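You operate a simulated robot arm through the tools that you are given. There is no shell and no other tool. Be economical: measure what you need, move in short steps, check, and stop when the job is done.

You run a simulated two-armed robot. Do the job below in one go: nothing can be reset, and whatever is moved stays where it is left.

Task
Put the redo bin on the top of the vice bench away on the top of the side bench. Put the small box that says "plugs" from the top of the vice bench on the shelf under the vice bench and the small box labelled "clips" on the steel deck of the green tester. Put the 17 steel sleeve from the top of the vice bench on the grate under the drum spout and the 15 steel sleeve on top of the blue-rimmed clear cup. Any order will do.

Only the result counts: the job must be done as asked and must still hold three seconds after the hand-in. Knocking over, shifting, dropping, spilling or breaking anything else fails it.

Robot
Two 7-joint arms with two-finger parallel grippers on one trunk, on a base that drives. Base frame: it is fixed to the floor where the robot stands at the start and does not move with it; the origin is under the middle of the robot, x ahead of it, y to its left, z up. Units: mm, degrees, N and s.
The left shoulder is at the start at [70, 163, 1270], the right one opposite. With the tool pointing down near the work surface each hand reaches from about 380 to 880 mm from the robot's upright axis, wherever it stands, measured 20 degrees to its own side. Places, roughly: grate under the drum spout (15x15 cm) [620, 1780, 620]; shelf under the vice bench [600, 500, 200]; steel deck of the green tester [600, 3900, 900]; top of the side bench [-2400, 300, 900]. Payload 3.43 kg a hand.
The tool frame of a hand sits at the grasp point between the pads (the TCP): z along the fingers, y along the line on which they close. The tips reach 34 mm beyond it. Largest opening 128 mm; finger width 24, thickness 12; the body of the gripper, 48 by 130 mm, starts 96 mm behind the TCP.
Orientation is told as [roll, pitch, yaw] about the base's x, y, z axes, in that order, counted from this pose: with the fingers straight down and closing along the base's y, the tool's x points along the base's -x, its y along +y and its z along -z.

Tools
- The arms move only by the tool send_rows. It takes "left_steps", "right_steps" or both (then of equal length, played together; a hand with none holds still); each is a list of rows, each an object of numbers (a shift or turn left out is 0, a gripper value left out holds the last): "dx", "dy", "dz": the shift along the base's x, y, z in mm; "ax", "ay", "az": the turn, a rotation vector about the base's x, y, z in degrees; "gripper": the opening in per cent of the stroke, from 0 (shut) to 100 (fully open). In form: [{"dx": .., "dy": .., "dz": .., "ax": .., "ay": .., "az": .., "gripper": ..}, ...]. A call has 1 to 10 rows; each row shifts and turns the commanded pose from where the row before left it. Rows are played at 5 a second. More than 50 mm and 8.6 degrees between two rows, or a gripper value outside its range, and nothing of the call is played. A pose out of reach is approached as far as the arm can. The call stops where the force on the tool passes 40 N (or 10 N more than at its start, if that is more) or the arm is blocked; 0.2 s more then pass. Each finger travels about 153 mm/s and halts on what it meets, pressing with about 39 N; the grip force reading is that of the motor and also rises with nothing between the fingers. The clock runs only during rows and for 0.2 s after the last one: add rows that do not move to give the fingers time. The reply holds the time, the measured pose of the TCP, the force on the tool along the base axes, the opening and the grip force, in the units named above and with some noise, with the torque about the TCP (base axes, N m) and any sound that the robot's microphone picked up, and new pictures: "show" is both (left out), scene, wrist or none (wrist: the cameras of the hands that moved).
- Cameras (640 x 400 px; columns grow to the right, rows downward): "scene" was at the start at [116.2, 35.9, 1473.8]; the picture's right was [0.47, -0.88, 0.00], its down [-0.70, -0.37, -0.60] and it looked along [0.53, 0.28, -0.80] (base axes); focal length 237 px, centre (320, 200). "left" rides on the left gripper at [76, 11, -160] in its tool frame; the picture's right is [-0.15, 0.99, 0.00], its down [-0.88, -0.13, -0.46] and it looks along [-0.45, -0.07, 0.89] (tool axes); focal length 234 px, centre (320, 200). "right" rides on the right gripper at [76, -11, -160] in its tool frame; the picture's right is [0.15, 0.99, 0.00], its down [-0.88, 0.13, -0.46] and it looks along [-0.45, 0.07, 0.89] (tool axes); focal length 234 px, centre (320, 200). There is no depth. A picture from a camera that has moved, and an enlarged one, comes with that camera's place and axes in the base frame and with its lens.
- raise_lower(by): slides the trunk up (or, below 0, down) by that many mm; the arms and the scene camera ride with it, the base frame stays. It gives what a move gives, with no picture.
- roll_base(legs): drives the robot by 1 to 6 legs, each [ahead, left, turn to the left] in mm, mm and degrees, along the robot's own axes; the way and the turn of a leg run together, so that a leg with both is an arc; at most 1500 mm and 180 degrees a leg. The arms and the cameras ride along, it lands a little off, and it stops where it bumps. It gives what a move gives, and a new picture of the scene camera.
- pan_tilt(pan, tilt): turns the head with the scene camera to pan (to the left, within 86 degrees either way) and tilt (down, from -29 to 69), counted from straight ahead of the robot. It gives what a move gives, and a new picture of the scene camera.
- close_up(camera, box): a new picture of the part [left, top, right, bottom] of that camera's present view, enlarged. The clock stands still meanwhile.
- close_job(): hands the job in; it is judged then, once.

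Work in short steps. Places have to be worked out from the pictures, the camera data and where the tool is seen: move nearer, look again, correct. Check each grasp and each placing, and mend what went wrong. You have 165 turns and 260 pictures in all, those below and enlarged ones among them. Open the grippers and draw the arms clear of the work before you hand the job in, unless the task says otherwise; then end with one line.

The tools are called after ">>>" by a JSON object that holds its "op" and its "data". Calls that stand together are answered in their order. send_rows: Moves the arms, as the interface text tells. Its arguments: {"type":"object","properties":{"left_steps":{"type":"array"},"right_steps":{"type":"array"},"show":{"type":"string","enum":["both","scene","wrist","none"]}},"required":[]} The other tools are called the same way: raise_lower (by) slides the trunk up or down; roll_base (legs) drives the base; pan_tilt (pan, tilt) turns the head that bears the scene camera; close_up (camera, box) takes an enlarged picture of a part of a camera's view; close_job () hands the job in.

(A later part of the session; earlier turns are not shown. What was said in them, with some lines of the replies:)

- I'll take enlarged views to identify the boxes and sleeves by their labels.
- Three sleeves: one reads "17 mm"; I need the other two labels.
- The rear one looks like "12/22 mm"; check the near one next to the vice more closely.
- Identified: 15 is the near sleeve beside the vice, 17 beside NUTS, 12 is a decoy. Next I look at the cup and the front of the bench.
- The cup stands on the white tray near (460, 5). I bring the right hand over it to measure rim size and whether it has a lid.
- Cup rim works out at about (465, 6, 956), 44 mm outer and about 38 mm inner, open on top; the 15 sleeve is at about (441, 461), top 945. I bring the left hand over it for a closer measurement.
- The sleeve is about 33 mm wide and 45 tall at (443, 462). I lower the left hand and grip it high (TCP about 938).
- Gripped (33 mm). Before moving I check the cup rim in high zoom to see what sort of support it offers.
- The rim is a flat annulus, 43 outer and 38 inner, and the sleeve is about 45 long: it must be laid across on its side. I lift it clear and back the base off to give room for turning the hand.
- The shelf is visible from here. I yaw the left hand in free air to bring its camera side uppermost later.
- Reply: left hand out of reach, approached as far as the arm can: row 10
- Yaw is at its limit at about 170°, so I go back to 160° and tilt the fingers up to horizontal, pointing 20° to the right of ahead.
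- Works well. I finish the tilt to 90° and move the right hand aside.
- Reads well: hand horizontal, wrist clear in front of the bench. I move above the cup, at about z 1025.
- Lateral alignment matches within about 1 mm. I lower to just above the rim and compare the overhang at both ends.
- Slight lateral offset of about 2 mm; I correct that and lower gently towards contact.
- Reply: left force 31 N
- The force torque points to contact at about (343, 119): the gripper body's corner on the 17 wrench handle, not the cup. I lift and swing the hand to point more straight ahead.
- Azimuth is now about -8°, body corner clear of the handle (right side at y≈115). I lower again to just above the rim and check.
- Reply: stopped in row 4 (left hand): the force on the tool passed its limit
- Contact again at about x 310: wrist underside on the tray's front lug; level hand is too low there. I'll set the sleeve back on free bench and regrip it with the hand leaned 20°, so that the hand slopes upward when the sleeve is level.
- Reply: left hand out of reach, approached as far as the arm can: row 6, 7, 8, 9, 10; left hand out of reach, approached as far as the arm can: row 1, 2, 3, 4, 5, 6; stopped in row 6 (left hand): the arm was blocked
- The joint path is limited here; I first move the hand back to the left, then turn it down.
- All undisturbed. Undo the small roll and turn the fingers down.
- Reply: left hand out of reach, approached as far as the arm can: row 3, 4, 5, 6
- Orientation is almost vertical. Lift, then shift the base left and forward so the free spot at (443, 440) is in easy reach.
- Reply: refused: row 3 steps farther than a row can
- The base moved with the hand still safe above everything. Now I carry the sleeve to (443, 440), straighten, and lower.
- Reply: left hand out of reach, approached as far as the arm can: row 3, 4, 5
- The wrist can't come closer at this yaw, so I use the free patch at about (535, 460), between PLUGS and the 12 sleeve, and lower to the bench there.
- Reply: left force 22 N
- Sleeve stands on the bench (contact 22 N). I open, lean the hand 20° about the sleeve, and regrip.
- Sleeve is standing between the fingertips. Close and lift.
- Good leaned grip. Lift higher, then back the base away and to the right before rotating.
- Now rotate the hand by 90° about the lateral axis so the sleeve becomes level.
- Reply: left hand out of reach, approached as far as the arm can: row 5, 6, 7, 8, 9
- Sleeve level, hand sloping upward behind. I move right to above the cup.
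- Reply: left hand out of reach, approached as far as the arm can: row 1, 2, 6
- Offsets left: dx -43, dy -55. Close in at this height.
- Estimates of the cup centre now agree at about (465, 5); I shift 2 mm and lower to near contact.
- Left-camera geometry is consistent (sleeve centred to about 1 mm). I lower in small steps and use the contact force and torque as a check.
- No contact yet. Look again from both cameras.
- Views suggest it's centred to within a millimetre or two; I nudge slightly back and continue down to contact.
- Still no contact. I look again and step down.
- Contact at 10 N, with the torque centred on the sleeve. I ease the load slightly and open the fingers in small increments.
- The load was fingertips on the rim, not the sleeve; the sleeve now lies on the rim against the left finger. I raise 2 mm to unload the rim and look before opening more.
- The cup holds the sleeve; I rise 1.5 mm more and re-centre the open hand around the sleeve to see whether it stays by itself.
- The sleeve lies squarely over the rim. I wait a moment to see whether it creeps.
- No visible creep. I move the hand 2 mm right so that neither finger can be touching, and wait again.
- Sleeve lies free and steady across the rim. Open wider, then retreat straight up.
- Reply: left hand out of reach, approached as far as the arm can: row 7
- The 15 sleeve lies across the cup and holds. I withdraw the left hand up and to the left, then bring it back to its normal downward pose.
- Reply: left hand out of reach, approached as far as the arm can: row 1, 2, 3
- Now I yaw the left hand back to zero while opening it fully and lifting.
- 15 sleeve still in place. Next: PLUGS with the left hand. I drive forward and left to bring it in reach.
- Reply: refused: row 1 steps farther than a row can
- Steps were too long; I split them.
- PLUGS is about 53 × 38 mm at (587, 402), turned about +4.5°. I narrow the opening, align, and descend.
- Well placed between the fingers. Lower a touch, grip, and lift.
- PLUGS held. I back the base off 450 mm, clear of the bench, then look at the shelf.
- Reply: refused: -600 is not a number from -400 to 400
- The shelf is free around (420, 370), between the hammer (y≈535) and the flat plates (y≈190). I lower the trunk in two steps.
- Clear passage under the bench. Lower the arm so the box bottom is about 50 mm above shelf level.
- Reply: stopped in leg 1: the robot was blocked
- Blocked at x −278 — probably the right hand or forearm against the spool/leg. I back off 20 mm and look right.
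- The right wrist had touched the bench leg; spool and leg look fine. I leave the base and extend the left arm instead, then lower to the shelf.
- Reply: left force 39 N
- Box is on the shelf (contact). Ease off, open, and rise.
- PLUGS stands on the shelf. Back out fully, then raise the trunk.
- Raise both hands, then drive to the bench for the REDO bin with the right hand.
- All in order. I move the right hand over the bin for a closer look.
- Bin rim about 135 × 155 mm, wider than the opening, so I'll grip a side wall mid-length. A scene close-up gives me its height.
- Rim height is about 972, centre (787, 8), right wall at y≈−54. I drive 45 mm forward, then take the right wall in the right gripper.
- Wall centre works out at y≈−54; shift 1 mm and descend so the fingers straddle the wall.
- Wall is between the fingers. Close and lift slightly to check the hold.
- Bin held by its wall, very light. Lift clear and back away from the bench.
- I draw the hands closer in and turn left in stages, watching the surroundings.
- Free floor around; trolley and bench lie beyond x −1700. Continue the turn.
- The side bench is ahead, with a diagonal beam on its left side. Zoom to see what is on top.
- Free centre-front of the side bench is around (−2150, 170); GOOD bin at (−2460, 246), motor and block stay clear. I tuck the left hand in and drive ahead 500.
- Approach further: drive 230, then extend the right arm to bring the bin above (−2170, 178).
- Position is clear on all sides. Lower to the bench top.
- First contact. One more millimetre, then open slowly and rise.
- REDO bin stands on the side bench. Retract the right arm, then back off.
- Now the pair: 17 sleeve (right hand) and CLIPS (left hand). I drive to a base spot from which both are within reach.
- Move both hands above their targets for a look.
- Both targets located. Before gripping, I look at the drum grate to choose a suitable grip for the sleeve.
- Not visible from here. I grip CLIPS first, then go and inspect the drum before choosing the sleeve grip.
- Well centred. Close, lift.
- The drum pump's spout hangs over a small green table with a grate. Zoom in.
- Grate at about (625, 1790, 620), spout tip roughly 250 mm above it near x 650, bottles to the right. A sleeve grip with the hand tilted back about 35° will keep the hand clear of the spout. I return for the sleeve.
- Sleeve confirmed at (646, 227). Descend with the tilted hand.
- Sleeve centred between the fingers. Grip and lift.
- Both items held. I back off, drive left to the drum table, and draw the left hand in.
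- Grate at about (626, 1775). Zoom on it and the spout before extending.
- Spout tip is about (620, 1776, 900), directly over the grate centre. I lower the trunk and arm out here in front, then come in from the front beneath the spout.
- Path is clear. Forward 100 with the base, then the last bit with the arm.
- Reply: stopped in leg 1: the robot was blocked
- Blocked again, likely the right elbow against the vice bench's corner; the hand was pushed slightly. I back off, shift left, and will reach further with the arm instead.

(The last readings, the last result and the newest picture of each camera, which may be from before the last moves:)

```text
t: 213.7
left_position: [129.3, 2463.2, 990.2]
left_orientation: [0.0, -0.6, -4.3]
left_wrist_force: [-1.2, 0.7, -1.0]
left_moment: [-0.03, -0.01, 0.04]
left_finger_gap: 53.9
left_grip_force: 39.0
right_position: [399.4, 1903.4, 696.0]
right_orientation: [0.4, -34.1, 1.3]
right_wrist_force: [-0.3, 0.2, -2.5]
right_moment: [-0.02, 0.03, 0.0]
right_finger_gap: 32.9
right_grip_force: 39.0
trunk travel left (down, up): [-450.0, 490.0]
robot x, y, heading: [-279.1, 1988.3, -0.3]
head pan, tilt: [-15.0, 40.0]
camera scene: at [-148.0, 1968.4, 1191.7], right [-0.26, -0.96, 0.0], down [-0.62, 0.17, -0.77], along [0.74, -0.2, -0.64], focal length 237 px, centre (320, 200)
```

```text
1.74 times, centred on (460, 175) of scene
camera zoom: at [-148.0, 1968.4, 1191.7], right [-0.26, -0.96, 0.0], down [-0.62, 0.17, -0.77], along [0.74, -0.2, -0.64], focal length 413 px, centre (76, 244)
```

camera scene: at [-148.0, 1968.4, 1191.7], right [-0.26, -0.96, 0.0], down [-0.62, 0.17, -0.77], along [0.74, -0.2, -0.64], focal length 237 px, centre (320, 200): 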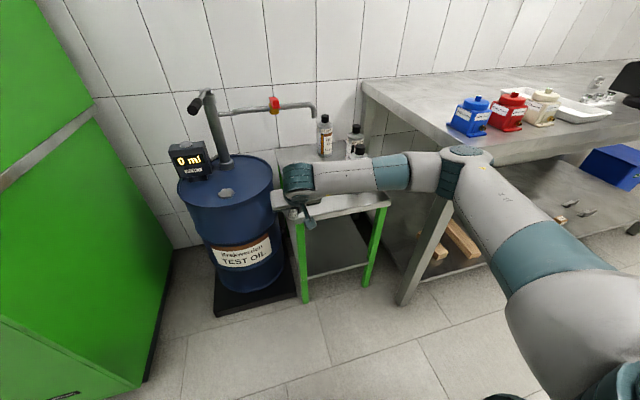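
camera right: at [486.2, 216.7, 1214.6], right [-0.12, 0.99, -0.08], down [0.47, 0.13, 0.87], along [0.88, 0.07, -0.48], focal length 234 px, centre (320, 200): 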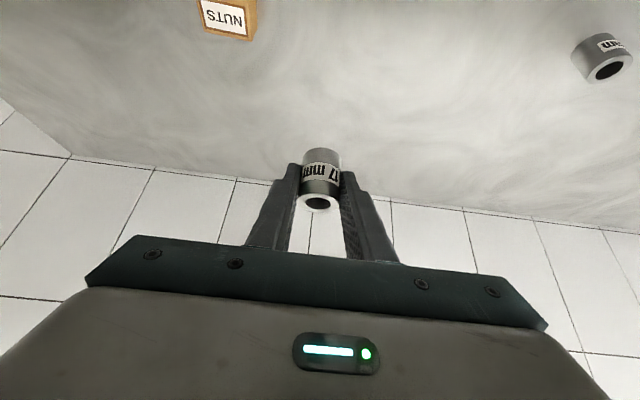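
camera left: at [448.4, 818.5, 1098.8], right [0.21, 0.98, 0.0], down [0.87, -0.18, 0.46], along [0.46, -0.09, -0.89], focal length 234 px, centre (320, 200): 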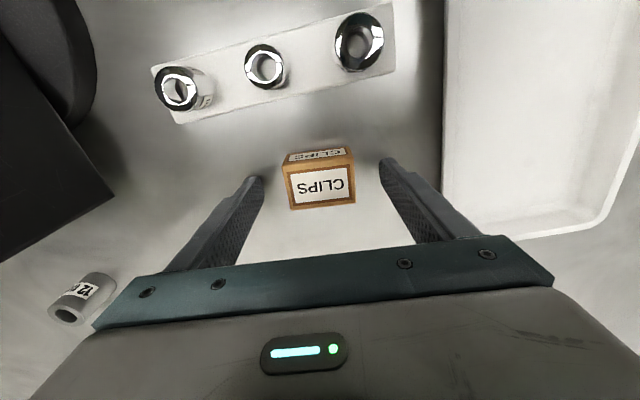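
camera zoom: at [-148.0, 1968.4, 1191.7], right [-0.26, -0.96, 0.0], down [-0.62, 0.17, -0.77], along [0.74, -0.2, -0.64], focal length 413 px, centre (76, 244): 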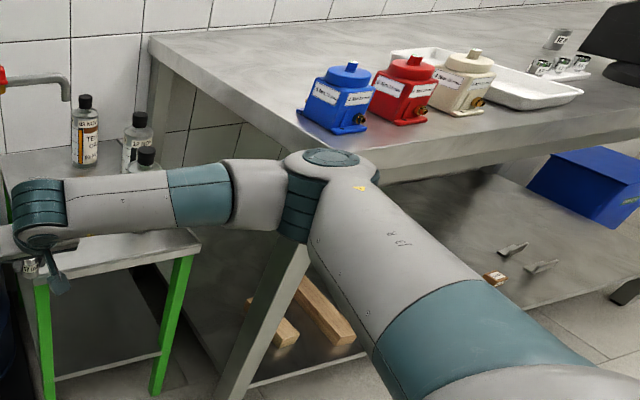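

Bench items untouched. With the base at y≈1988 the elbow passes left of the bench end (y≈1477). I pull the left hand in, go forward 110, then move the right hand sideways to the grate.

>>> {"op": "send_rows", "data": {"left_steps": [{"dy": -35}, {"dy": -35}, {"dy": -35}, {"dx": 0}], "show": "none"}}

>>> {"op": "roll_base", "data": {"legs": [[110, 0, 0]]}}

```text
t: 214.7
left_position: [130.0, 2360.0, 992.2]
left_orientation: [0.0, -0.7, -4.5]
left_wrist_force: [0.0, 0.1, -0.2]
left_moment: [-0.03, 0.01, -0.02]
left_finger_gap: 54.2
left_grip_force: 38.7
right_position: [398.4, 1903.0, 694.7]
right_orientation: [0.5, -34.1, 1.2]
right_wrist_force: [-0.3, -0.3, -1.6]
right_moment: [-0.01, 0.04, 0.01]
right_finger_gap: 32.7
right_grip_force: 38.8
trunk travel left (down, up): [-450.0, 490.0]
robot x, y, heading: [-282.0, 1990.1, -0.2]
head pan, tilt: [-15.0, 40.0]
```

```text
t: 215.9
left_position: [237.0, 2356.8, 990.8]
left_orientation: [0.1, -0.5, -4.3]
left_wrist_force: [-0.2, 0.1, -0.1]
left_moment: [0.0, 0.06, 0.02]
left_finger_gap: 53.9
left_grip_force: 38.8
right_position: [504.1, 1901.2, 693.5]
right_orientation: [0.5, -34.0, 1.2]
right_wrist_force: [-0.2, -0.2, -3.3]
right_moment: [-0.03, 0.01, 0.03]
right_finger_gap: 32.8
right_grip_force: 39.4
trunk travel left (down, up): [-450.0, 490.0]
robot x, y, heading: [-173.6, 1989.5, -0.1]
head pan, tilt: [-15.0, 40.0]
camera scene: at [-41.8, 1966.7, 1191.5], right [-0.26, -0.96, 0.0], down [-0.62, 0.17, -0.77], along [0.74, -0.2, -0.64], focal length 237 px, centre (320, 200)
```

scene: 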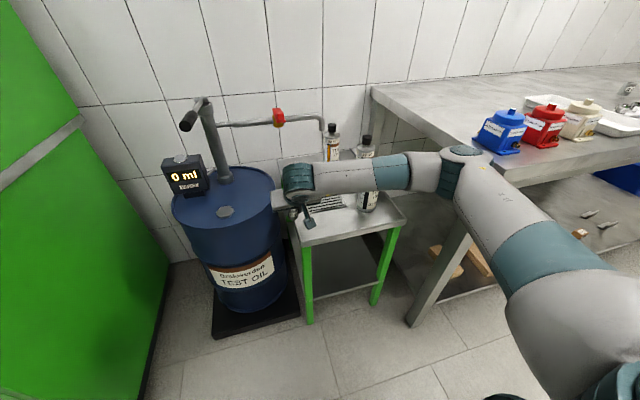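

No block. Move the hand right over the table toward the grate.

>>> {"op": "send_rows", "data": {"right_steps": [{"dy": -25, "az": -0.6}, {"dy": -25, "dx": 8, "az": -0.6}, {"dy": -25, "dx": 10}, {"dy": -25, "dx": 15}, {"dy": -20, "dx": 15}, {"dx": 0}], "show": "both"}}

```text
t: 217.3
left_position: [235.2, 2358.8, 992.4]
left_orientation: [0.2, -0.6, -4.4]
left_wrist_force: [0.1, 0.7, -0.4]
left_moment: [0.01, 0.0, -0.03]
left_finger_gap: 53.9
left_grip_force: 38.9
right_position: [553.4, 1781.1, 695.1]
right_orientation: [0.6, -34.1, -0.1]
right_wrist_force: [-0.6, -0.8, -1.6]
right_moment: [0.03, 0.03, -0.01]
right_finger_gap: 32.9
right_grip_force: 39.2
trunk travel left (down, up): [-450.0, 490.0]
robot x, y, heading: [-173.0, 1989.0, -0.6]
head pan, tilt: [-15.0, 40.0]
camera scene: at [-43.1, 1966.8, 1191.7], right [-0.26, -0.96, 0.0], down [-0.62, 0.17, -0.77], along [0.74, -0.2, -0.64], focal length 237 px, centre (320, 200)
camera right: at [399.7, 1770.2, 785.0], right [-0.12, 0.99, -0.08], down [0.47, 0.13, 0.87], along [0.87, 0.07, -0.48], focal length 234 px, centre (320, 200)
```

scene: 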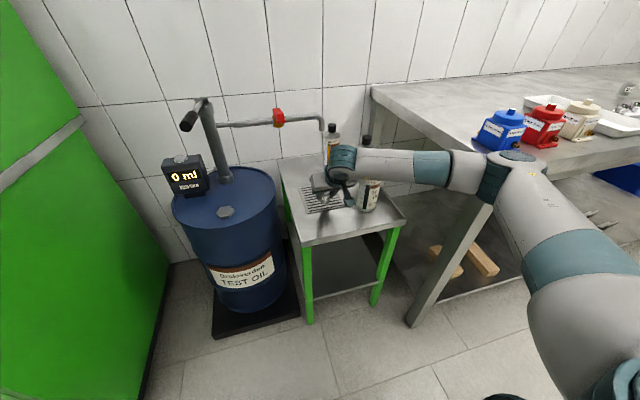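
right: 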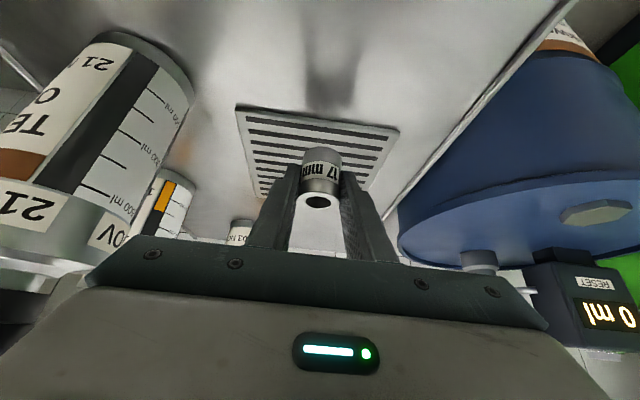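

Grate spans x 548–698, y 1700–1850. I move the sleeve to (610, 1776) and lower it gently.

>>> {"op": "send_rows", "data": {"right_steps": [{"dx": 16, "dy": -2}, {"dx": 16, "dy": -2}, {"dx": 16, "dy": -1}, {"dz": -15}, {"dz": -10}, {"dz": -4}, {"dz": -2}, {"dx": 0}], "show": "wrist"}}

```text
t: 219.1
left_position: [233.8, 2358.8, 993.6]
left_orientation: [0.1, -0.7, -4.4]
left_wrist_force: [-1.2, -0.4, -0.3]
left_moment: [0.0, 0.0, 0.0]
left_finger_gap: 53.8
left_grip_force: 39.1
right_position: [599.2, 1777.6, 667.5]
right_orientation: [0.5, -34.5, 0.0]
right_wrist_force: [2.1, -0.2, 16.0]
right_moment: [-0.27, -0.34, 0.01]
right_finger_gap: 32.8
right_grip_force: 39.1
trunk travel left (down, up): [-450.0, 490.0]
robot x, y, heading: [-175.6, 1986.5, -0.6]
head pan, tilt: [-15.0, 40.0]
camera right: at [446.1, 1766.1, 756.0], right [-0.12, 0.99, -0.08], down [0.47, 0.13, 0.87], along [0.88, 0.07, -0.48], focal length 234 px, centre (320, 200)
```

right: 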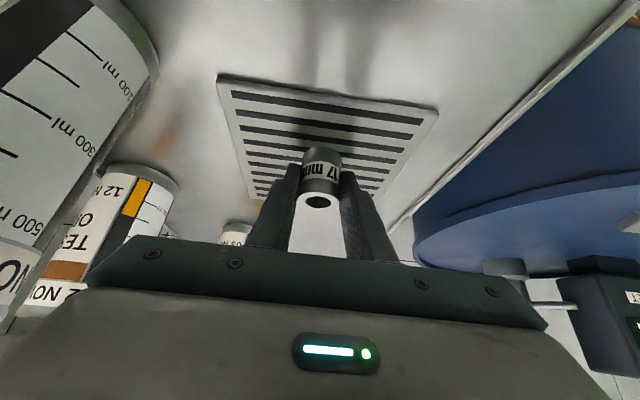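

Sleeve on the grate (18 N contact). Ease, open, and withdraw along the tool axis.

>>> {"op": "send_rows", "data": {"right_steps": [{"dz": 1}, {"gripper": 32}, {"gripper": 45}, {"dx": 0}, {"dx": -11, "dz": 16}, {"dx": -22, "dz": 32}, {"dx": -25, "dz": 15}, {"dx": 0}], "show": "wrist"}}

```text
t: 220.9
left_position: [236.3, 2359.1, 992.9]
left_orientation: [0.0, -0.6, -4.4]
left_wrist_force: [-0.3, 0.9, -1.0]
left_moment: [-0.02, 0.01, 0.01]
left_finger_gap: 53.7
left_grip_force: 38.6
right_position: [542.9, 1779.1, 728.4]
right_orientation: [0.4, -34.2, -0.1]
right_wrist_force: [0.6, 0.6, 0.4]
right_moment: [0.02, -0.01, 0.05]
right_finger_gap: 57.6
right_grip_force: 0.0
trunk travel left (down, up): [-450.0, 490.0]
robot x, y, heading: [-174.2, 1989.2, -0.3]
head pan, tilt: [-15.0, 40.0]
camera right: at [389.3, 1767.7, 816.8], right [-0.12, 0.99, -0.08], down [0.47, 0.13, 0.87], along [0.87, 0.07, -0.48], focal length 234 px, centre (320, 200)
```

right: 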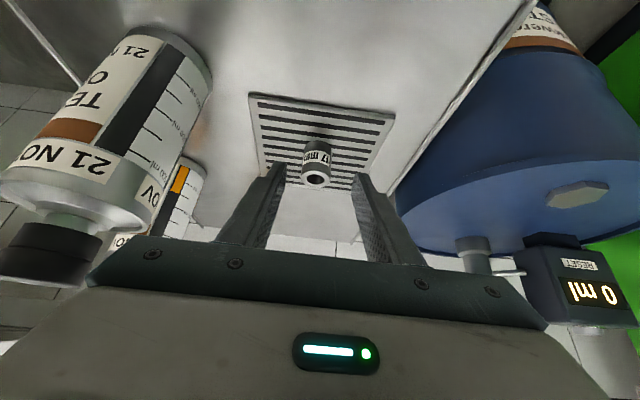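

17 sleeve stands on the grate. Back the robot away and raise the trunk; then head for the tester deck.

>>> {"op": "roll_base", "data": {"legs": [[-450, 0, 0]]}}

>>> {"op": "raise_lower", "data": {"by": 300}}

>>> {"op": "close_up", "data": {"camera": "scene", "box": [200, 60, 420, 240]}}

```text
t: 223.5
left_position: [-199.1, 2362.8, 992.7]
left_orientation: [0.1, -0.6, -3.6]
left_wrist_force: [0.3, 0.4, -0.1]
left_moment: [-0.01, 0.01, 0.0]
left_finger_gap: 54.0
left_grip_force: 38.8
right_position: [115.7, 1789.3, 727.7]
right_orientation: [0.4, -34.1, 0.7]
right_wrist_force: [-0.3, -0.8, 0.7]
right_moment: [0.02, 0.02, 0.01]
right_finger_gap: 57.5
right_grip_force: 0.0
trunk travel left (down, up): [-450.0, 490.0]
robot x, y, heading: [-604.0, 1985.2, 0.3]
head pan, tilt: [-15.0, 40.0]
camera scene: at [-473.4, 1968.1, 1191.8], right [-0.25, -0.97, 0.0], down [-0.62, 0.16, -0.77], along [0.74, -0.19, -0.64], focal length 237 px, centre (320, 200)
```

scene: 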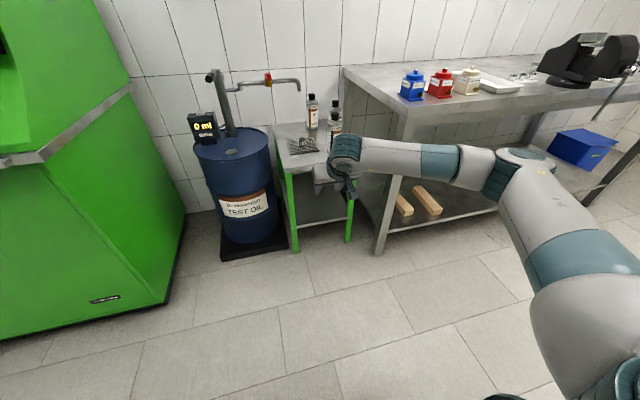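

```text
t: 226.5
left_position: [-199.5, 2363.3, 1292.3]
left_orientation: [0.2, -0.7, -3.5]
left_wrist_force: [-0.1, 0.0, -0.2]
left_moment: [0.0, -0.02, 0.03]
left_finger_gap: 53.9
left_grip_force: 39.0
right_position: [115.4, 1789.3, 1026.8]
right_orientation: [0.5, -34.1, 0.7]
right_wrist_force: [-0.4, -0.1, -0.7]
right_moment: [0.01, 0.02, -0.02]
right_finger_gap: 57.4
right_grip_force: 0.1
trunk travel left (down, up): [-750.0, 190.0]
robot x, y, heading: [-605.9, 1988.4, 0.3]
head pan, tilt: [-15.0, 40.0]
```

```text
2.22 times, centred on (310, 150) of scene
camera zoom: at [-472.5, 1968.2, 1491.7], right [-0.25, -0.97, 0.0], down [-0.62, 0.16, -0.77], along [0.74, -0.19, -0.64], focal length 527 px, centre (342, 311)
```

zoom: 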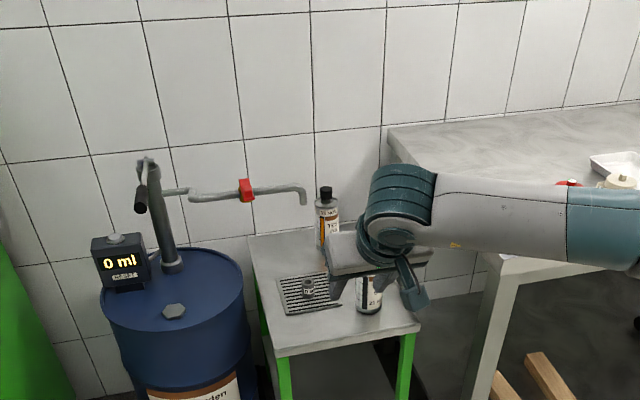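

All good at the drum. Straighten and draw in the right hand, then drive left along the aisle.

>>> {"op": "send_rows", "data": {"right_steps": [{"dx": -40, "dz": 20, "ay": 7}, {"dx": -40, "dz": 25, "ay": 7}, {"dx": -40, "dz": 25, "ay": 7}, {"dx": -40, "dz": 25, "ay": 7}, {"dx": -40, "dz": 25, "ay": 6}, {"dx": 0}], "show": "none"}}

>>> {"op": "roll_base", "data": {"legs": [[0, 800, -0.3], [0, 750, 0]]}}

>>> {"op": "pan_tilt", "data": {"pan": 15, "tilt": 35}}

```text
t: 227.9
left_position: [-199.0, 2364.1, 1292.0]
left_orientation: [0.1, -0.5, -3.5]
left_wrist_force: [0.3, 0.7, -0.6]
left_moment: [0.01, 0.03, -0.03]
left_finger_gap: 54.1
left_grip_force: 39.1
right_position: [-84.8, 1790.2, 1149.6]
right_orientation: [0.8, -0.1, 0.6]
right_wrist_force: [0.4, 0.3, 0.3]
right_moment: [0.0, 0.0, -0.02]
right_finger_gap: 57.2
right_grip_force: 0.0
trunk travel left (down, up): [-750.0, 190.0]
robot x, y, heading: [-603.8, 1988.0, 0.2]
head pan, tilt: [-15.0, 40.0]
```

```text
t: 235.9
left_position: [-194.1, 3908.1, 1291.6]
left_orientation: [0.1, -0.6, -4.4]
left_wrist_force: [-0.5, 0.4, -0.9]
left_moment: [0.01, 0.0, -0.02]
left_finger_gap: 53.8
left_grip_force: 38.9
right_position: [-87.2, 3332.9, 1148.6]
right_orientation: [0.9, -0.1, -0.3]
right_wrist_force: [0.2, -0.1, -0.8]
right_moment: [0.0, 0.0, 0.0]
right_finger_gap: 57.3
right_grip_force: 0.1
trunk travel left (down, up): [-750.0, 190.0]
robot x, y, heading: [-605.9, 3538.7, -0.2]
head pan, tilt: [-15.0, 40.0]
camera scene: at [-472.8, 3516.2, 1491.7], right [-0.26, -0.96, 0.0], down [-0.62, 0.17, -0.77], along [0.74, -0.2, -0.64], focal length 237 px, centre (320, 200)
```

scene: 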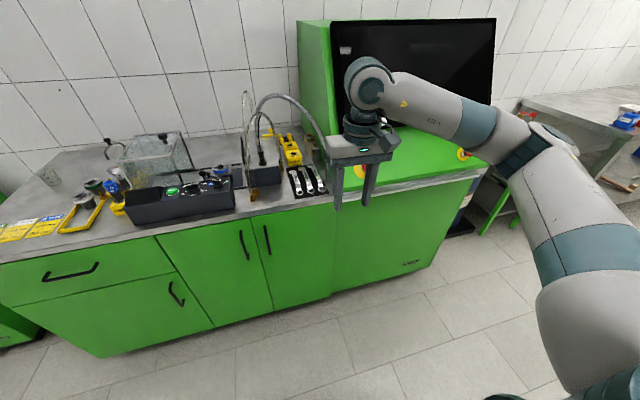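

```text
t: 236.8
left_position: [-193.2, 3908.4, 1292.2]
left_orientation: [0.1, -0.6, -4.3]
left_wrist_force: [0.2, 0.6, -0.6]
left_moment: [0.0, 0.01, 0.0]
left_finger_gap: 54.2
left_grip_force: 39.0
right_position: [-87.3, 3333.5, 1148.1]
right_orientation: [0.9, -0.1, -0.1]
right_wrist_force: [0.6, 0.0, 0.5]
right_moment: [0.0, 0.02, 0.01]
right_finger_gap: 57.5
right_grip_force: 0.0
trunk travel left (down, up): [-750.0, 190.0]
robot x, y, heading: [-604.6, 3538.2, -0.5]
head pan, tilt: [15.0, 35.0]
camera scene: at [-469.6, 3561.2, 1499.3], right [0.25, -0.97, 0.0], down [-0.56, -0.14, -0.82], along [0.79, 0.21, -0.57], focal length 237 px, centre (320, 200)
```

scene: 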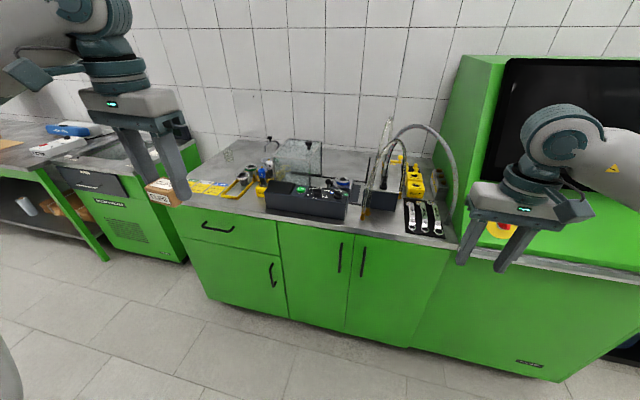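

The tester's steel deck is cluttered; zoom to find a free spot.

>>> {"op": "close_up", "data": {"camera": "scene", "box": [170, 110, 470, 260]}}

```text
2.13 times, centred on (320, 185) of scene
camera zoom: at [-469.6, 3561.2, 1499.3], right [0.25, -0.97, 0.0], down [-0.56, -0.14, -0.82], along [0.79, 0.21, -0.57], focal length 506 px, centre (320, 232)
```

zoom: 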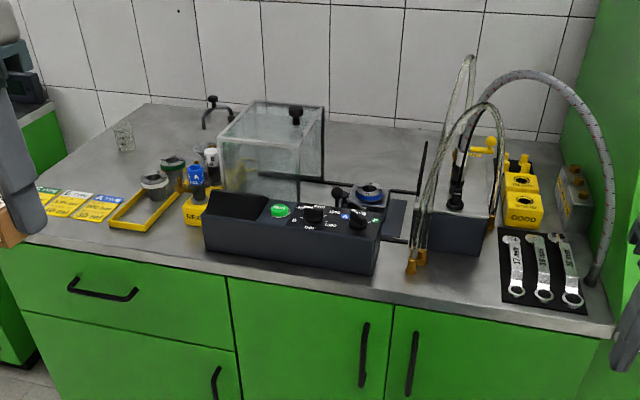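

Free deck area at back-left around (480, 4370), away from the glass, jars and labels. I raise and tuck the right hand, then drive there.

>>> {"op": "send_rows", "data": {"right_steps": [{"dx": -35, "dz": 30}, {"dx": -35, "dz": 35}, {"dx": -30, "dz": 35}, {"dx": 0}], "show": "none"}}

>>> {"op": "roll_base", "data": {"legs": [[0, 420, 0.4], [430, 0, 0]]}}

>>> {"op": "pan_tilt", "data": {"pan": 25, "tilt": 50}}

```text
t: 237.8
left_position: [-192.5, 3908.6, 1292.9]
left_orientation: [0.1, -0.6, -4.3]
left_wrist_force: [-0.6, -0.2, -0.3]
left_moment: [-0.01, 0.0, -0.02]
left_finger_gap: 54.0
left_grip_force: 39.6
right_position: [-192.1, 3330.6, 1251.4]
right_orientation: [0.7, -0.1, -0.2]
right_wrist_force: [-0.1, -0.5, -0.6]
right_moment: [-0.03, 0.05, -0.02]
right_finger_gap: 57.5
right_grip_force: 0.0
trunk travel left (down, up): [-750.0, 190.0]
robot x, y, heading: [-607.1, 3536.7, -0.5]
head pan, tilt: [15.0, 35.0]
```

```text
t: 242.7
left_position: [225.6, 4346.8, 1291.7]
left_orientation: [0.0, -0.5, -3.5]
left_wrist_force: [-0.6, -0.2, -1.1]
left_moment: [0.02, -0.02, 0.01]
left_finger_gap: 53.9
left_grip_force: 38.8
right_position: [236.2, 3770.6, 1252.9]
right_orientation: [0.9, -0.1, 0.8]
right_wrist_force: [-0.4, -0.8, -0.5]
right_moment: [0.02, -0.04, -0.03]
right_finger_gap: 57.6
right_grip_force: 0.0
trunk travel left (down, up): [-750.0, 190.0]
robot x, y, heading: [-175.0, 3972.5, 0.4]
head pan, tilt: [15.0, 35.0]
camera scene: at [-44.8, 3995.6, 1499.4], right [0.27, -0.96, 0.0], down [-0.55, -0.15, -0.82], along [0.79, 0.22, -0.57], focal length 237 px, centre (320, 200)
```

scene: 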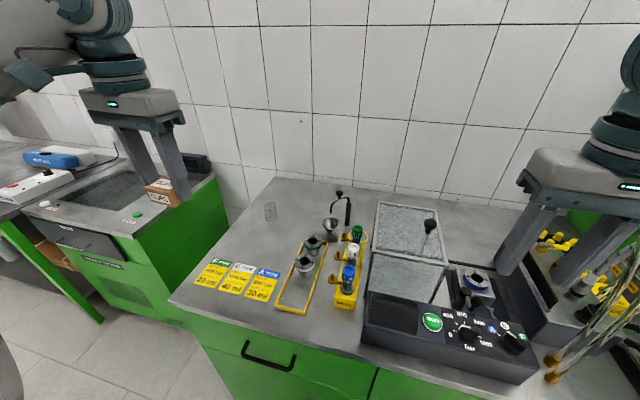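

```text
t: 243.4
left_position: [225.7, 4346.6, 1292.0]
left_orientation: [0.0, -0.5, -3.4]
left_wrist_force: [-0.5, 0.1, -0.4]
left_moment: [-0.04, 0.01, 0.0]
left_finger_gap: 53.9
left_grip_force: 39.0
right_position: [238.8, 3768.7, 1251.7]
right_orientation: [1.0, -0.2, 0.8]
right_wrist_force: [-0.3, 0.0, 0.0]
right_moment: [-0.02, 0.02, -0.01]
right_finger_gap: 57.6
right_grip_force: 0.0
trunk travel left (down, up): [-750.0, 190.0]
robot x, y, heading: [-179.8, 3971.1, 0.6]
head pan, tilt: [25.0, 50.0]
camera scene: at [-58.7, 4005.2, 1477.5], right [0.43, -0.9, 0.0], down [-0.69, -0.33, -0.64], along [0.58, 0.28, -0.77], focal length 237 px, centre (320, 200)
```

scene: 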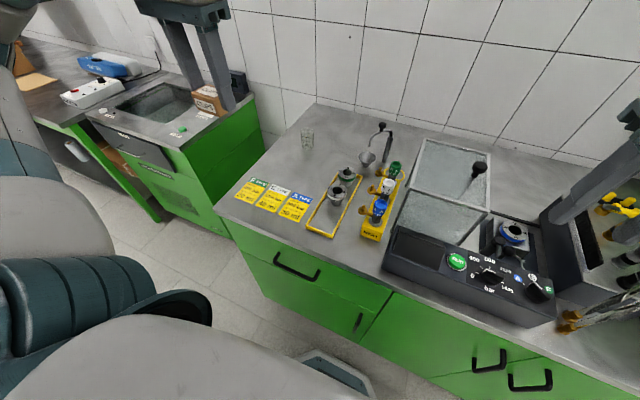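

Target spot (485, 4350) confirmed free. Extend the left hand over it and look down.

>>> {"op": "send_rows", "data": {"left_steps": [{"dx": 45}, {"dx": 45}, {"dx": 45}, {"dx": 45}, {"dx": 45, "dz": -15}, {"dx": 34, "dz": -30}, {"dz": -45}, {"dz": -45}, {"dz": -45}, {"dx": 0}], "show": "both"}}

```text
t: 245.6
left_position: [485.0, 4350.4, 1112.5]
left_orientation: [0.1, -0.8, -3.4]
left_wrist_force: [0.5, -0.1, -0.4]
left_moment: [0.02, -0.02, 0.02]
left_finger_gap: 54.2
left_grip_force: 38.7
right_position: [236.1, 3771.1, 1251.8]
right_orientation: [0.9, 0.0, 0.8]
right_wrist_force: [0.2, -0.3, -0.1]
right_moment: [0.03, -0.02, 0.02]
right_finger_gap: 57.6
right_grip_force: 0.1
trunk travel left (down, up): [-750.0, 190.0]
robot x, y, heading: [-178.8, 3970.0, 0.4]
head pan, tilt: [25.0, 50.0]
camera scene: at [-60.0, 4004.9, 1477.7], right [0.43, -0.9, 0.0], down [-0.69, -0.33, -0.64], along [0.58, 0.28, -0.77], focal length 237 px, centre (320, 200)
camera left: at [407.9, 4363.5, 1271.8], right [0.21, 0.98, 0.0], down [0.87, -0.18, 0.47], along [0.46, -0.09, -0.88], focal length 234 px, centre (320, 200)
```

scene: 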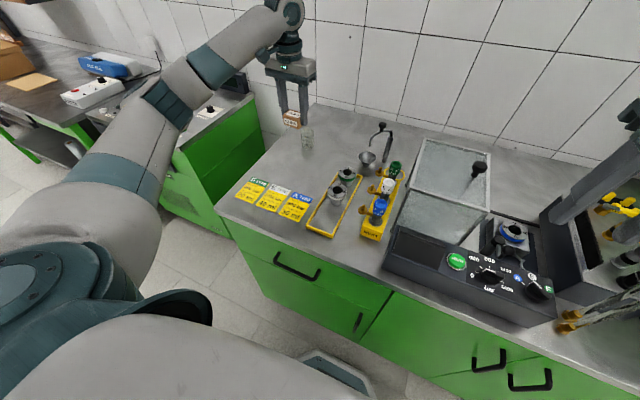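
left: 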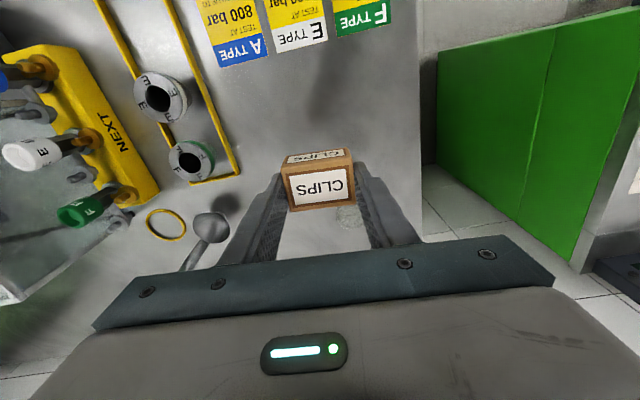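

The spot beneath is clear. Descend to the deck.

>>> {"op": "send_rows", "data": {"left_steps": [{"dz": -45}, {"dz": -45}, {"dz": -40}, {"dz": -25}, {"dz": -8}, {"dz": -4}, {"dz": -3}, {"dx": 0}], "show": "wrist"}}

```text
t: 247.4
left_position: [484.7, 4346.8, 941.0]
left_orientation: [0.1, -0.6, -3.4]
left_wrist_force: [0.0, 0.3, -0.8]
left_moment: [0.02, -0.03, 0.02]
left_finger_gap: 53.8
left_grip_force: 39.2
right_position: [238.1, 3769.7, 1252.1]
right_orientation: [0.9, -0.1, 0.8]
right_wrist_force: [-1.5, 0.1, -0.4]
right_moment: [0.01, 0.0, 0.04]
right_finger_gap: 57.5
right_grip_force: 0.0
trunk travel left (down, up): [-750.0, 190.0]
robot x, y, heading: [-179.3, 3972.0, 0.5]
head pan, tilt: [25.0, 50.0]
camera left: at [407.5, 4361.6, 1100.1], right [0.21, 0.98, 0.0], down [0.87, -0.18, 0.46], along [0.46, -0.09, -0.89], focal length 234 px, centre (320, 200)
```

left: 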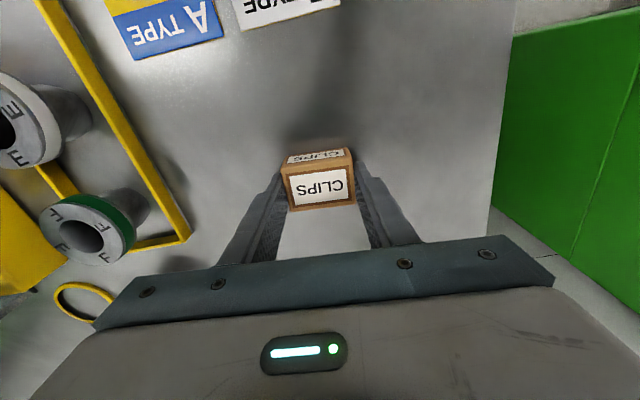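

No contact yet. Step down in small increments.

>>> {"op": "send_rows", "data": {"left_steps": [{"dz": -3}, {"dz": -3}, {"dz": -2}, {"dx": 0}], "show": "none"}}

```text
t: 248.4
left_position: [484.3, 4346.9, 938.4]
left_orientation: [0.1, -1.1, -3.3]
left_wrist_force: [7.2, 7.0, 33.9]
left_moment: [0.06, 0.45, -0.09]
left_finger_gap: 53.7
left_grip_force: 39.4
right_position: [235.9, 3768.6, 1253.3]
right_orientation: [0.9, -0.1, 0.8]
right_wrist_force: [-0.5, 0.2, 0.0]
right_moment: [0.0, 0.02, -0.01]
right_finger_gap: 57.6
right_grip_force: 0.1
trunk travel left (down, up): [-750.0, 190.0]
robot x, y, heading: [-175.6, 3973.2, 0.8]
head pan, tilt: [25.0, 50.0]
```

Deck contact. Ease up, release, rise.

>>> {"op": "send_rows", "data": {"left_steps": [{"dz": 4}, {"gripper": 55}, {"gripper": 65}, {"dx": 0}, {"dz": 20}, {"dz": 45}, {"dz": 45}, {"dx": 0}], "show": "wrist"}}

```text
t: 250.2
left_position: [482.4, 4347.6, 1049.2]
left_orientation: [0.0, -0.6, -3.4]
left_wrist_force: [-0.7, -0.7, -0.4]
left_moment: [0.04, -0.03, -0.02]
left_finger_gap: 83.3
left_grip_force: 0.0
right_position: [238.2, 3770.1, 1252.3]
right_orientation: [0.8, -0.1, 0.8]
right_wrist_force: [0.6, -0.6, 0.9]
right_moment: [0.0, 0.02, 0.01]
right_finger_gap: 57.7
right_grip_force: 0.1
trunk travel left (down, up): [-750.0, 190.0]
robot x, y, heading: [-181.2, 3971.7, 0.5]
head pan, tilt: [25.0, 50.0]
camera left: at [406.5, 4361.2, 1208.1], right [0.21, 0.98, 0.0], down [0.87, -0.18, 0.46], along [0.45, -0.09, -0.89], focal length 234 px, centre (320, 200)
```

left: 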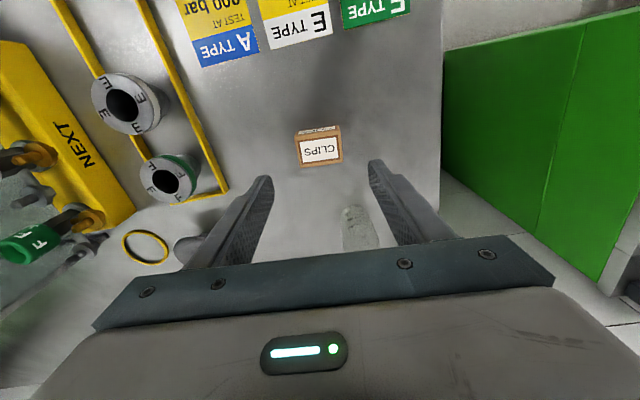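

CLIPS stands on the deck. Lift and withdraw, then drive back to verify the other placements.

>>> {"op": "send_rows", "data": {"left_steps": [{"dz": 45}, {"dz": 45}, {"dz": 45}, {"dz": 45}, {"dx": -45}, {"dx": -45}, {"dx": -45}, {"dx": -45}, {"dx": -45}, {"dx": 0, "gripper": 100}], "show": "none"}}

>>> {"op": "roll_base", "data": {"legs": [[-430, 0, -0.5], [0, -1400, 0], [0, -1100, 0], [0, -1000, 0]]}}

>>> {"op": "pan_tilt", "data": {"pan": 0, "tilt": 35}}

```text
t: 252.4
left_position: [259.4, 4344.0, 1226.3]
left_orientation: [0.1, -0.5, -3.5]
left_wrist_force: [-0.4, -0.8, -0.4]
left_moment: [0.03, 0.04, 0.01]
left_finger_gap: 128.0
left_grip_force: 0.1
right_position: [238.2, 3768.6, 1251.4]
right_orientation: [0.9, 0.1, 0.8]
right_wrist_force: [0.0, 0.6, -0.2]
right_moment: [0.07, 0.03, 0.0]
right_finger_gap: 57.7
right_grip_force: 0.0
trunk travel left (down, up): [-750.0, 190.0]
robot x, y, heading: [-181.3, 3970.5, 0.5]
head pan, tilt: [25.0, 50.0]
```

```text
t: 271.9
left_position: [-217.6, 783.7, 1226.4]
left_orientation: [0.0, -0.6, -5.3]
left_wrist_force: [0.5, -0.5, -0.5]
left_moment: [-0.03, 0.01, 0.0]
left_finger_gap: 128.0
left_grip_force: 0.1
right_position: [-257.5, 209.8, 1252.6]
right_orientation: [0.8, -0.1, -1.2]
right_wrist_force: [0.5, 0.3, -0.5]
right_moment: [0.01, 0.01, -0.03]
right_finger_gap: 57.6
right_grip_force: 0.1
trunk travel left (down, up): [-750.0, 190.0]
robot x, y, heading: [-667.4, 424.3, -1.4]
head pan, tilt: [25.0, 50.0]
camera scene: at [-546.6, 454.1, 1477.5], right [0.4, -0.92, 0.0], down [-0.7, -0.31, -0.64], along [0.59, 0.26, -0.77], focal length 237 px, centre (320, 200)
```

scene: 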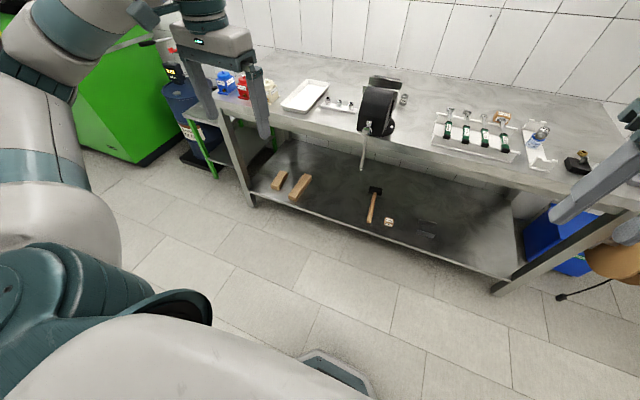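

```text
t: 272.8
left_position: [-217.7, 783.1, 1225.3]
left_orientation: [0.1, -0.6, -5.4]
left_wrist_force: [-0.8, -0.4, -0.1]
left_moment: [-0.01, 0.02, 0.0]
left_finger_gap: 127.7
left_grip_force: 0.1
right_position: [-258.2, 207.9, 1252.0]
right_orientation: [0.9, -0.1, -1.2]
right_wrist_force: [-0.1, 0.1, -0.2]
right_moment: [0.03, 0.0, -0.03]
right_finger_gap: 57.2
right_grip_force: 0.1
trunk travel left (down, up): [-750.0, 190.0]
robot x, y, heading: [-665.7, 421.2, -1.3]
head pan, tilt: [0.0, 35.0]
camera scene: at [-529.1, 421.0, 1499.2], right [-0.02, -1.0, 0.0], down [-0.57, 0.01, -0.82], along [0.82, -0.02, -0.57], focal length 237 px, centre (320, 200)
```

scene: 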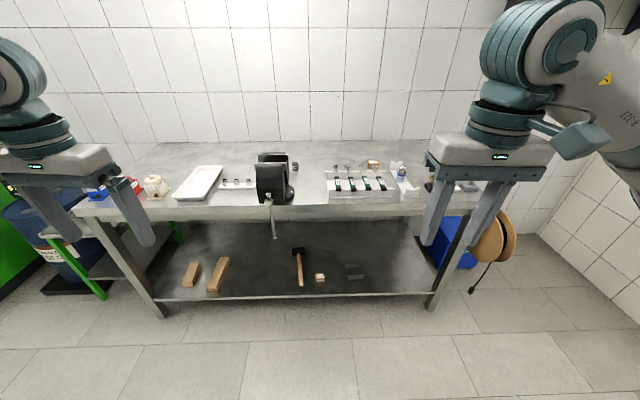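

Zoom on the cup with the sleeve, the shelf, and the drum table.

>>> {"op": "close_up", "data": {"camera": "scene", "box": [370, 150, 450, 210]}}

>>> {"op": "close_up", "data": {"camera": "scene", "box": [140, 150, 460, 310]}}

```text
6.67 times, centred on (410, 180) of scene
camera zoom: at [-529.1, 421.0, 1499.2], right [-0.02, -1.0, 0.0], down [-0.57, 0.01, -0.82], along [0.82, -0.02, -0.57], focal length 1582 px, centre (-280, 333)
```

zoom: 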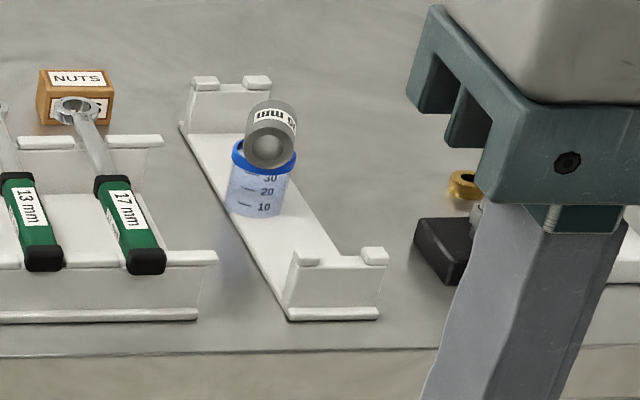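

```text
2.00 times, centred on (300, 230) of scene
camera zoom: at [-529.1, 421.0, 1499.2], right [-0.02, -1.0, 0.0], down [-0.57, 0.01, -0.82], along [0.82, -0.02, -0.57], focal length 475 px, centre (360, 140)
```

zoom: 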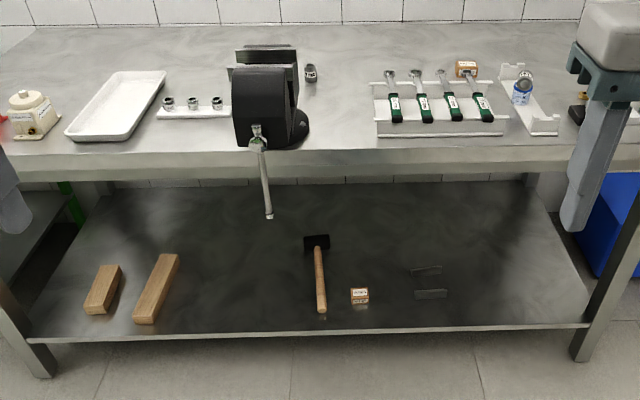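

Everything holds: 15 sleeve across the cup, PLUGS on the shelf, and the rest was checked as it was placed. I open the right gripper fully and hand in.

>>> {"op": "send_rows", "data": {"right_steps": [{"gripper": 100}, {"dx": 0}, {"dx": 0}], "show": "none"}}

>>> {"op": "close_job", "data": {}}

```text
t: 273.6
left_position: [-217.1, 783.3, 1226.4]
left_orientation: [0.2, -0.7, -5.4]
left_wrist_force: [0.6, 0.3, 0.8]
left_moment: [0.0, -0.01, 0.03]
left_finger_gap: 128.2
left_grip_force: 0.1
right_position: [-257.0, 209.0, 1251.9]
right_orientation: [0.9, 0.0, -1.2]
right_wrist_force: [0.2, -0.6, 0.1]
right_moment: [0.0, 0.0, -0.02]
right_finger_gap: 127.9
right_grip_force: 0.1
trunk travel left (down, up): [-750.0, 190.0]
robot x, y, heading: [-667.7, 421.5, -1.4]
head pan, tilt: [0.0, 35.0]
```

```text
The job is handed in.
```

All five items are placed and the job is handed in: the redo bin is on the side bench, "plugs" on the shelf, "clips" on the tester deck, the 17 sleeve on the grate, and the 15 sleeve lies on its side across the cup's rim. While working I bumped the bench leg, the bench end, the cup rim and a wrench handle; later pictures showed nothing visibly disturbed, though the cup may have moved a few millimetres.
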